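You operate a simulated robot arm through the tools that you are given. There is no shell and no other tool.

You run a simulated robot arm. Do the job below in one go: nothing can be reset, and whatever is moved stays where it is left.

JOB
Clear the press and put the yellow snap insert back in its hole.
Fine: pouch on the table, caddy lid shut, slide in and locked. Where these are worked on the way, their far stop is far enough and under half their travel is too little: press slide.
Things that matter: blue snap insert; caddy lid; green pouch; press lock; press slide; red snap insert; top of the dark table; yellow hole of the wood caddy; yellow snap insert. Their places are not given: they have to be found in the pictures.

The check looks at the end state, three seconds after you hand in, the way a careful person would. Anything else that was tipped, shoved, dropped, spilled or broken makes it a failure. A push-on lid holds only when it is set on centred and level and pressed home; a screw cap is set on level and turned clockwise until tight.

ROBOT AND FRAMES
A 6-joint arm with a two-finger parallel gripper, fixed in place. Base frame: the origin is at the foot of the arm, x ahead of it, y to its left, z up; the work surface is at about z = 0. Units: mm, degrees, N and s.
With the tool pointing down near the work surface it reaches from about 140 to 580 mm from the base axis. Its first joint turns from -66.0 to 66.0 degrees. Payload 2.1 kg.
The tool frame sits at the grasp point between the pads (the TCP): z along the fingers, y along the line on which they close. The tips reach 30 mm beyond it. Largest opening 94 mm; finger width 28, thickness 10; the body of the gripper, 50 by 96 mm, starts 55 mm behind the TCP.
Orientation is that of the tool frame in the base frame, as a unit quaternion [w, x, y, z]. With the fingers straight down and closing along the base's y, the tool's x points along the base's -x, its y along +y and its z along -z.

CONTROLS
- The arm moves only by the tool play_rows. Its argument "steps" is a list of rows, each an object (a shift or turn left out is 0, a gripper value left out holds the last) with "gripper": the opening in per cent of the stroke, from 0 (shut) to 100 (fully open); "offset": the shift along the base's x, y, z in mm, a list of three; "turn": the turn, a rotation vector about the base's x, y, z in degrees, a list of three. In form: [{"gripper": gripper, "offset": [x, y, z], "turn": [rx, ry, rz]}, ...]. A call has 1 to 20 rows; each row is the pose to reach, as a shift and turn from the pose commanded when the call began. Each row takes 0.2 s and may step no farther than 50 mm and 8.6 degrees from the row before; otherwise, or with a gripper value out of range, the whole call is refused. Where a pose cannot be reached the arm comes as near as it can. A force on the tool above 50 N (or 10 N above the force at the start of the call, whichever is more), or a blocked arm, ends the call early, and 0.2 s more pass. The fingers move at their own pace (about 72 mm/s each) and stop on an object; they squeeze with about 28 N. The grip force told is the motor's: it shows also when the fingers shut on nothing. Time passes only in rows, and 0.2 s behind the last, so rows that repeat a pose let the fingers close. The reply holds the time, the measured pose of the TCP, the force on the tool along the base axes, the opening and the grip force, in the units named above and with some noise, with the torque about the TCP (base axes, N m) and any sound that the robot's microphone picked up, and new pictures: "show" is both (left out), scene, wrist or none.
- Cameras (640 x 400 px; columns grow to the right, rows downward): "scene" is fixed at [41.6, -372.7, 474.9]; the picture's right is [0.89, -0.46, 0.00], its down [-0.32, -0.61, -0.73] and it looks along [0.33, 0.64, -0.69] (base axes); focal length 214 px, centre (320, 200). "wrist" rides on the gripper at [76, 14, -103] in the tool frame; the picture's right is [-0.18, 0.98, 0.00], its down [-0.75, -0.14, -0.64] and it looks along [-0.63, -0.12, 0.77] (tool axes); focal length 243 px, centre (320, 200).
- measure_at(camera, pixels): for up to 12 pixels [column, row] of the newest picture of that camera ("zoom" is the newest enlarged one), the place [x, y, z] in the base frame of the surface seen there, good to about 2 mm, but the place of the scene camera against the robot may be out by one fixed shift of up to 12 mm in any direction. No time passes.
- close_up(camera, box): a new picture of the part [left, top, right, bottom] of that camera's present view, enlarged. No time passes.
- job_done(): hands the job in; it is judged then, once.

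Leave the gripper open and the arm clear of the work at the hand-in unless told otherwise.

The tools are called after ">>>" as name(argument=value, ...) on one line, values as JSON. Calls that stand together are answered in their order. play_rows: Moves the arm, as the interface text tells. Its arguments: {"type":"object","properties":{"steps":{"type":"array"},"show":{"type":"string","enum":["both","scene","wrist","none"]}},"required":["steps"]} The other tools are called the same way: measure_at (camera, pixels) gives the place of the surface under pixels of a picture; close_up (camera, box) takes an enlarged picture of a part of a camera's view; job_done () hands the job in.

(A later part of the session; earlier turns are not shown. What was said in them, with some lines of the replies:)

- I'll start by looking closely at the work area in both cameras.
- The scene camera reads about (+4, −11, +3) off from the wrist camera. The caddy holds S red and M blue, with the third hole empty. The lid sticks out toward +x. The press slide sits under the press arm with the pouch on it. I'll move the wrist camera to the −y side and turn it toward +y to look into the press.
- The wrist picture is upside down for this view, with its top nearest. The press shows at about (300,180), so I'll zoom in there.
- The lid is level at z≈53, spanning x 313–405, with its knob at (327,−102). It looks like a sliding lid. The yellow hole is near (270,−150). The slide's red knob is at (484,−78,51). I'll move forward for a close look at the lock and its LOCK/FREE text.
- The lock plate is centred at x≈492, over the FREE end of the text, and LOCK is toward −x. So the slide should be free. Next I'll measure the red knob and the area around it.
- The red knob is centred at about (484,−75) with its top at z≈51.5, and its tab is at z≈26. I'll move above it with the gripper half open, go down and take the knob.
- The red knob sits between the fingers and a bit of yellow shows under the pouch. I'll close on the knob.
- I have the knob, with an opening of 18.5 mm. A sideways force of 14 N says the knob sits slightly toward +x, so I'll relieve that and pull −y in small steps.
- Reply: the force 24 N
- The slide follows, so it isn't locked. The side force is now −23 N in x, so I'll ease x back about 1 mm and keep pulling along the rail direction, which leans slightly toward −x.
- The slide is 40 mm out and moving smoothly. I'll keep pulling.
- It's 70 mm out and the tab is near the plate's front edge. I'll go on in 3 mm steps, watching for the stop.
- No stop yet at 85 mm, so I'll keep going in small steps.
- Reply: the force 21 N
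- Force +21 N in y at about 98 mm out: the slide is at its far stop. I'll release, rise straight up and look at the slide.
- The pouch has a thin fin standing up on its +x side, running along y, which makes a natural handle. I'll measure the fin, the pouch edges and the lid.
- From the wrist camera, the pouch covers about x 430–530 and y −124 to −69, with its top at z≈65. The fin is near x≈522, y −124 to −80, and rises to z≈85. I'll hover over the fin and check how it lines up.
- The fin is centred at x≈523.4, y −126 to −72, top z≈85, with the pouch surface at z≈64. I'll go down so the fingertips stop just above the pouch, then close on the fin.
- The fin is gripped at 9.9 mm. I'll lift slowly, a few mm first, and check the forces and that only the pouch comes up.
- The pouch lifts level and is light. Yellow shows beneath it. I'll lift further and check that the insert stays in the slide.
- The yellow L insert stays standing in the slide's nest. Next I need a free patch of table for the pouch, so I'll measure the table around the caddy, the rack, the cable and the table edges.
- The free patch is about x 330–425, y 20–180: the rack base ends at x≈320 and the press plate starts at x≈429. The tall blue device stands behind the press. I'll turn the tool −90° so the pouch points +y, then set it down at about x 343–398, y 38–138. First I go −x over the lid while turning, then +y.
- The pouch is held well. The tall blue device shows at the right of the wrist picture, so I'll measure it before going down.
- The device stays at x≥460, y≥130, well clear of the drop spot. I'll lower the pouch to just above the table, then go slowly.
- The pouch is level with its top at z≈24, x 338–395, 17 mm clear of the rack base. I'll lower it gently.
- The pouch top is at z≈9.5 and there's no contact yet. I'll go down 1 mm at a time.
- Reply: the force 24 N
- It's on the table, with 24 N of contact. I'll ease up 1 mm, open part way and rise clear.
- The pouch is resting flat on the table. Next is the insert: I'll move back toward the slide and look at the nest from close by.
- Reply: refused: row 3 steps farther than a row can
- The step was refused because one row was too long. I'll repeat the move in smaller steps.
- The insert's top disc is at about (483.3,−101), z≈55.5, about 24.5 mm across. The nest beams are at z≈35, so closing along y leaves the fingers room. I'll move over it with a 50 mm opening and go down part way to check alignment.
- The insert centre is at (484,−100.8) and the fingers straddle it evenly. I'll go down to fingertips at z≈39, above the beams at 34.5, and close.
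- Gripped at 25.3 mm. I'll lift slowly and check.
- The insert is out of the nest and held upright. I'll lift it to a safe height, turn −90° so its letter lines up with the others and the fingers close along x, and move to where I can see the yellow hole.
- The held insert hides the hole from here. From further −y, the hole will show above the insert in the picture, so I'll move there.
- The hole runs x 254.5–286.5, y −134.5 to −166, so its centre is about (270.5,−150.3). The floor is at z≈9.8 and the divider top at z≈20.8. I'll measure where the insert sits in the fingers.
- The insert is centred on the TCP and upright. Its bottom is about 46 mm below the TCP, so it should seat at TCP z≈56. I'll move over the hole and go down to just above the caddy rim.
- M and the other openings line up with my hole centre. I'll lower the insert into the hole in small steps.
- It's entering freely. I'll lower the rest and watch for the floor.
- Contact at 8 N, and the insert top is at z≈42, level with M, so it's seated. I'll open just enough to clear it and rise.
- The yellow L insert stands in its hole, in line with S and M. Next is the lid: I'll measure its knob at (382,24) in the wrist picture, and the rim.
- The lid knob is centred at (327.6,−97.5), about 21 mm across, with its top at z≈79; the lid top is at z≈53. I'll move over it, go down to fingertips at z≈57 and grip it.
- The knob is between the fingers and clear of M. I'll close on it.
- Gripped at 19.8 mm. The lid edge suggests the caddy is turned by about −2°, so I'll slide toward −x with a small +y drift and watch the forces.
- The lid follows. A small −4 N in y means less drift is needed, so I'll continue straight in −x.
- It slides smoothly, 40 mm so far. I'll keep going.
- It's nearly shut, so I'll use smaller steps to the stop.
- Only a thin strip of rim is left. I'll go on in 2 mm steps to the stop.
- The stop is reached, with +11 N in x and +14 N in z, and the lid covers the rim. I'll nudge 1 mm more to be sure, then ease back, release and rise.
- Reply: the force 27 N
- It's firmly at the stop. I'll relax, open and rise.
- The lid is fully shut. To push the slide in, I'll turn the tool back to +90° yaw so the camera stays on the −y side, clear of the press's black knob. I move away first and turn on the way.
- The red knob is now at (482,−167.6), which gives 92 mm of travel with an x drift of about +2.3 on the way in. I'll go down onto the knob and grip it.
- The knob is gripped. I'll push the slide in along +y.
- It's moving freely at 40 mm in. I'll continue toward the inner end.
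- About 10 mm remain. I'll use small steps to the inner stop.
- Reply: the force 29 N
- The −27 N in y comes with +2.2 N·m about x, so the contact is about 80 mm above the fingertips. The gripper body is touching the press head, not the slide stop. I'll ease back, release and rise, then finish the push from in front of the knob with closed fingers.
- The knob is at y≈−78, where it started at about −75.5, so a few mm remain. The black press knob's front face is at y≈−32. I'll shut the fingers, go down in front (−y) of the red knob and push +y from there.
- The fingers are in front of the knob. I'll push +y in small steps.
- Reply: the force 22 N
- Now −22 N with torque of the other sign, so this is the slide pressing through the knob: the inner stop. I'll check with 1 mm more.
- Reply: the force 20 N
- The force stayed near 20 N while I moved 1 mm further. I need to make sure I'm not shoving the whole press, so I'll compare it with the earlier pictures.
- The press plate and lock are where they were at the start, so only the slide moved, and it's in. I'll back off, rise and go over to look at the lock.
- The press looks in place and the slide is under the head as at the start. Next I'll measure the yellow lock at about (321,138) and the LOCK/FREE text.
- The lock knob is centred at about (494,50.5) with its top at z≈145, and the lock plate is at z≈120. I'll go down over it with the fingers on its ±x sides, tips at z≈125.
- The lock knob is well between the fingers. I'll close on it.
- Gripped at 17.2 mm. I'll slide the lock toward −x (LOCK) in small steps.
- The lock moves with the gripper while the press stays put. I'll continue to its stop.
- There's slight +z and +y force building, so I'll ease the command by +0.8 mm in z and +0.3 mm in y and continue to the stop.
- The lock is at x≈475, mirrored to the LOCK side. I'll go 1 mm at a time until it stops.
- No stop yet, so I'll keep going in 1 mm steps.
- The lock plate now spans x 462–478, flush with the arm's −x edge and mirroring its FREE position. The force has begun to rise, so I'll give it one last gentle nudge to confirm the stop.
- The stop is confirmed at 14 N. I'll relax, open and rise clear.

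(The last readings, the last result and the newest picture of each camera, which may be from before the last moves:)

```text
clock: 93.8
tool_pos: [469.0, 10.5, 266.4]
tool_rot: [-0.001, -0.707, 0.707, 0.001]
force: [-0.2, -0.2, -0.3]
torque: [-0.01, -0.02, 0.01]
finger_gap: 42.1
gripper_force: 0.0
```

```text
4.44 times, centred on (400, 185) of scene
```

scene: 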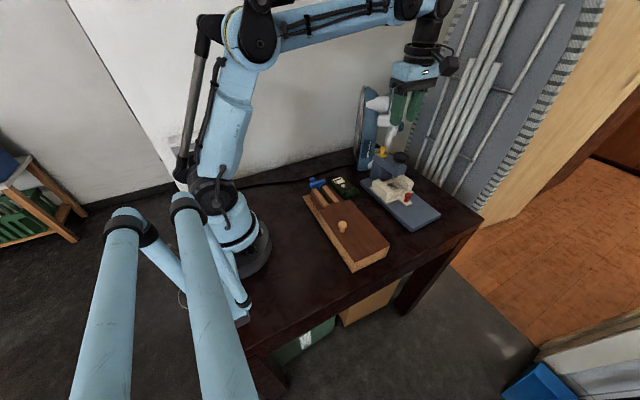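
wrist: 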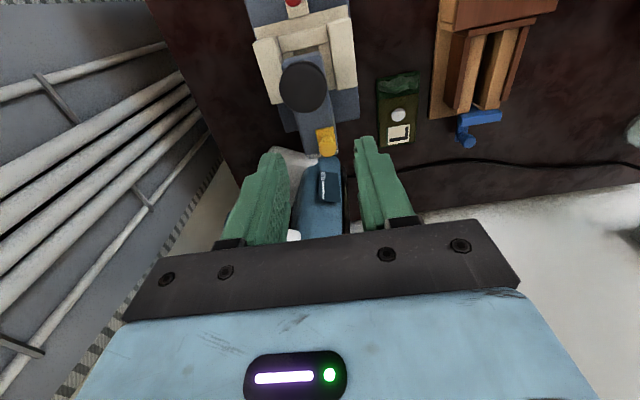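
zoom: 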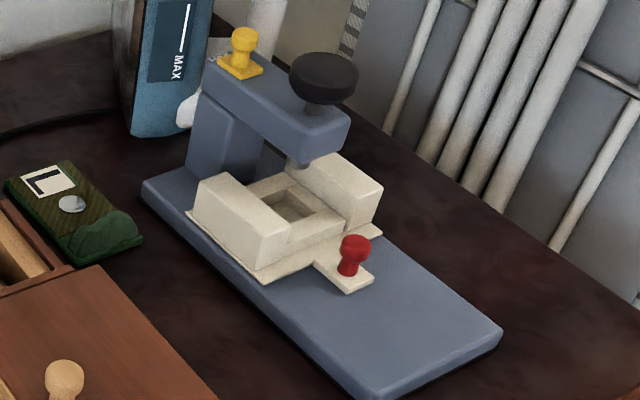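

"FREE" is now visible and "LOCK" is covered, so the lock has been set over. I'll zoom in to check it's fully across, and check how far the press itself may have crept.

>>> close_up(camera="wrist", box=[295, 95, 365, 165])

>>> measure_at(camera="wrist", pixels=[[327, 141], [320, 132], [331, 129], [318, 130], [308, 150], [315, 149], [334, 130], [334, 140], [292, 2], [296, 110], [300, 85], [322, 152]])

```text
5.71 times, centred on (330, 130) of wrist
```

zoom: 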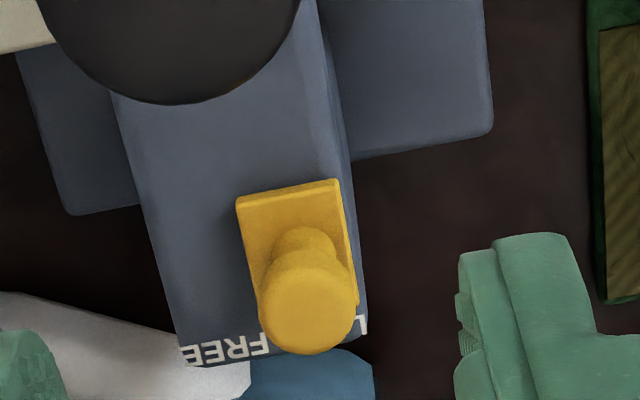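

```text
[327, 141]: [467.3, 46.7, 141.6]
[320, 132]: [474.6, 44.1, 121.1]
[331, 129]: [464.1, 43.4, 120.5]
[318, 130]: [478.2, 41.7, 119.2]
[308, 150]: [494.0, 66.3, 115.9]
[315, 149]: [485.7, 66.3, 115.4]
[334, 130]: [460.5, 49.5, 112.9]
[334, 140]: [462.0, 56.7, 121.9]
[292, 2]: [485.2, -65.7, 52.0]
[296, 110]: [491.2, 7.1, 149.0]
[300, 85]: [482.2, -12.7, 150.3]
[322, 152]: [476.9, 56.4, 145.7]
```

The lock plate is flush with the arm's −x side within about 1 mm, FREE is exposed, and the force rose to a firm stop. Next I'll return to an earlier viewpoint so I can compare the press and slide with the starting picture.

>>> play_rows(steps=[{"gripper": 100, "offset": [-7, -40, 0]}, {"offset": [-14, -80, -5]}, {"offset": [-21, -120, -10]}, {"offset": [-29, -161, -15.8]}, {"offset": [-29, -161, -15.8]}, {"offset": [-29, -161, -15.8]}])

>>> close_up(camera="wrist", box=[230, 60, 370, 245])

>>> measure_at(camera="wrist", pixels=[[298, 145], [297, 137], [285, 160], [335, 155], [345, 205], [247, 83], [328, 67]])

```text
clock: 95.2
tool_pos: [440.4, -149.2, 251.8]
tool_rot: [0.0, -0.707, 0.707, 0.0]
force: [0.4, 1.1, 0.2]
torque: [-0.01, -0.03, -0.01]
finger_gap: 94.0
gripper_force: 0.0
```

scene: 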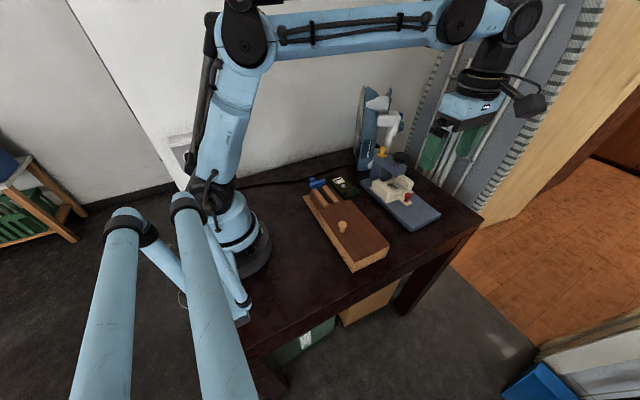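
wrist: 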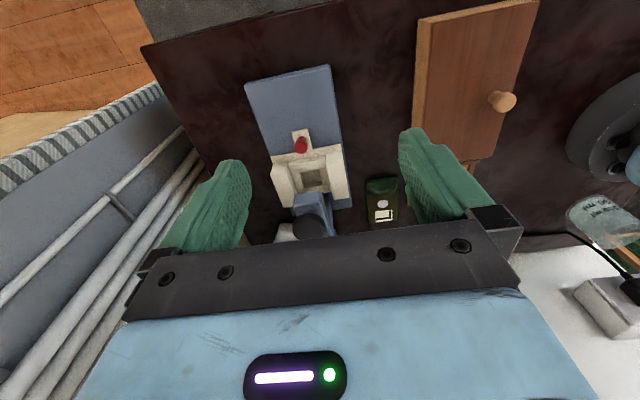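

```text
2.16 times, centred on (300, 152) of wrist
```

zoom: 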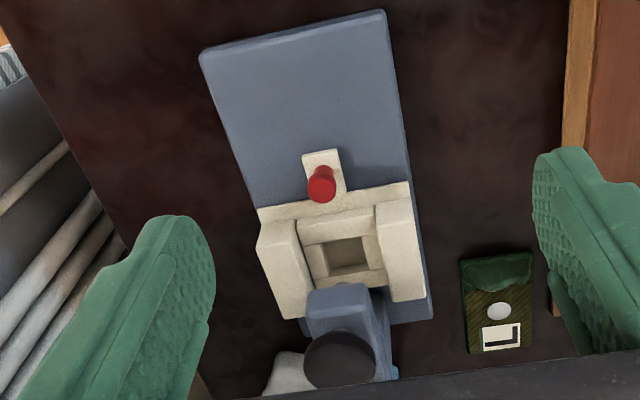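

```text
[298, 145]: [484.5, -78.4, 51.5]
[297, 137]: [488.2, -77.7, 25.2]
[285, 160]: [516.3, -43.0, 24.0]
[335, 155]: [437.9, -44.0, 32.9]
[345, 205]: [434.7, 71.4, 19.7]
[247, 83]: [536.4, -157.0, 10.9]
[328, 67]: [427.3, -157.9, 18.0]
```

Compared with the start from the same viewpoint, the slide sits in the same place relative to the press, and the press has crept only a few mm. I'll check the caddy and pouch against the first scene close-up as well.

>>> close_up(camera="scene", box=[300, 170, 400, 275])

>>> close_up(camera="scene", box=[360, 140, 440, 230])

>>> measure_at(camera="wrist", pixels=[[502, 101], [420, 20], [428, 22], [535, 5], [380, 185], [382, 215], [370, 200], [395, 200], [415, 118], [460, 160]])

```text
3.81 times, centred on (350, 222) of scene
```

zoom: 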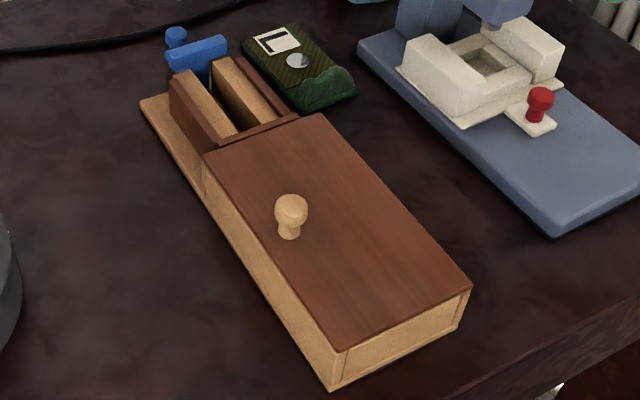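

```text
4.44 times, centred on (400, 185) of scene
```

zoom: 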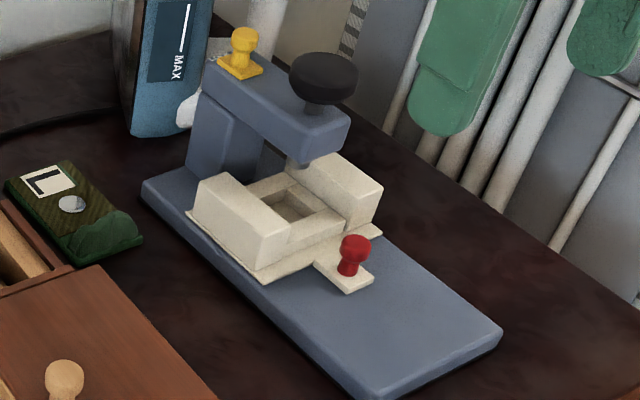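

```text
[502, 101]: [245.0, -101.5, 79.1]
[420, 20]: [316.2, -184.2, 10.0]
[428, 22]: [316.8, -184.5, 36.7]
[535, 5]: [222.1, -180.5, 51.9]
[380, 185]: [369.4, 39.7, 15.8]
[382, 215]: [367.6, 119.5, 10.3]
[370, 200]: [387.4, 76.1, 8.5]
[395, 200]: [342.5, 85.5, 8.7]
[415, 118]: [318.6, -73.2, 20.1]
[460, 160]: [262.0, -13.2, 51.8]
```

Everything checks out:
- **Lid:** shut flush all round.
- **Caddy:** not moved.
- **Pouch:** flat on the table.
- **Slide:** in at its stop.
- **Lock:** over on LOCK, with only FREE showing.

I'll raise the open gripper clear of the work.

>>> play_rows(steps=[{"gripper": 100, "offset": [-15, 0, 20]}, {"offset": [-40, 0, 45]}, {"offset": [-60, 0, 60]}, {"offset": [-60, 0, 60]}, {"offset": [-60, 0, 60]}])

```text
clock: 96.4
tool_pos: [380.9, -148.4, 312.9]
tool_rot: [0.0, -0.707, 0.707, -0.001]
force: [0.2, -0.3, -1.0]
torque: [0.0, 0.03, -0.01]
finger_gap: 93.9
gripper_force: 0.0
```

scene: 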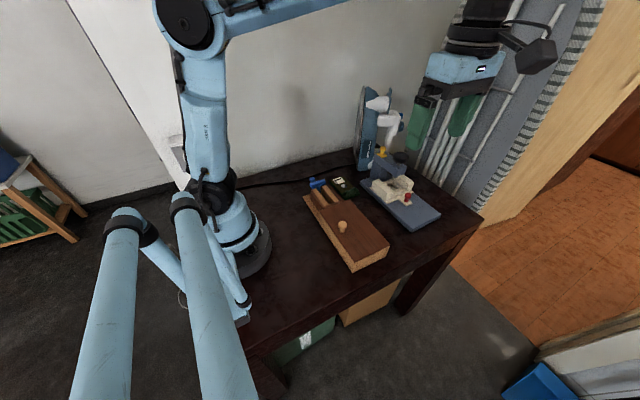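
wrist: 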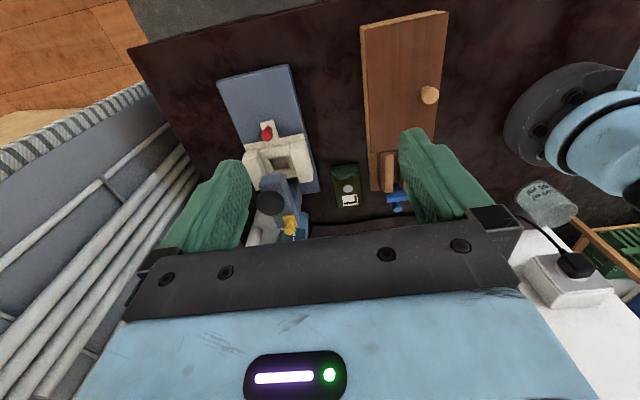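

The arm is clear, the gripper is open and the work is in its final state. I'm handing the job in.

>>> job_done()

```text
The job is handed in.
```

I cleared the press, put the yellow insert back in its hole in the caddy, and handed the job in.

- **Yellow insert:** it stands upright in its hole, its top level with the blue one. The red and blue inserts were not touched.
- **Green pouch:** it lies flat on the table, in the open space between the caddy and the press.
- **Caddy lid:** it is slid fully shut, flush with the caddy all round.
- **Press slide:** I pulled it out to its far stop to reach the pouch and insert, then pushed it back in to its inner stop.
- **Press lock:** it is over on LOCK, with only FREE showing. It looked within about 1 mm of flush. I did not tug the slide to test the lock.

**Press moved slightly:** the whole press crept a few millimetres during the work, about 2–3 mm at the front and 6 mm at the back, turning roughly 1°. On the way in, the gripper also touched the press head once, at about 27 N, so I backed off and finished the push from in front of the knob. I left the press where it was, because pushing it back risked hitting the lock.
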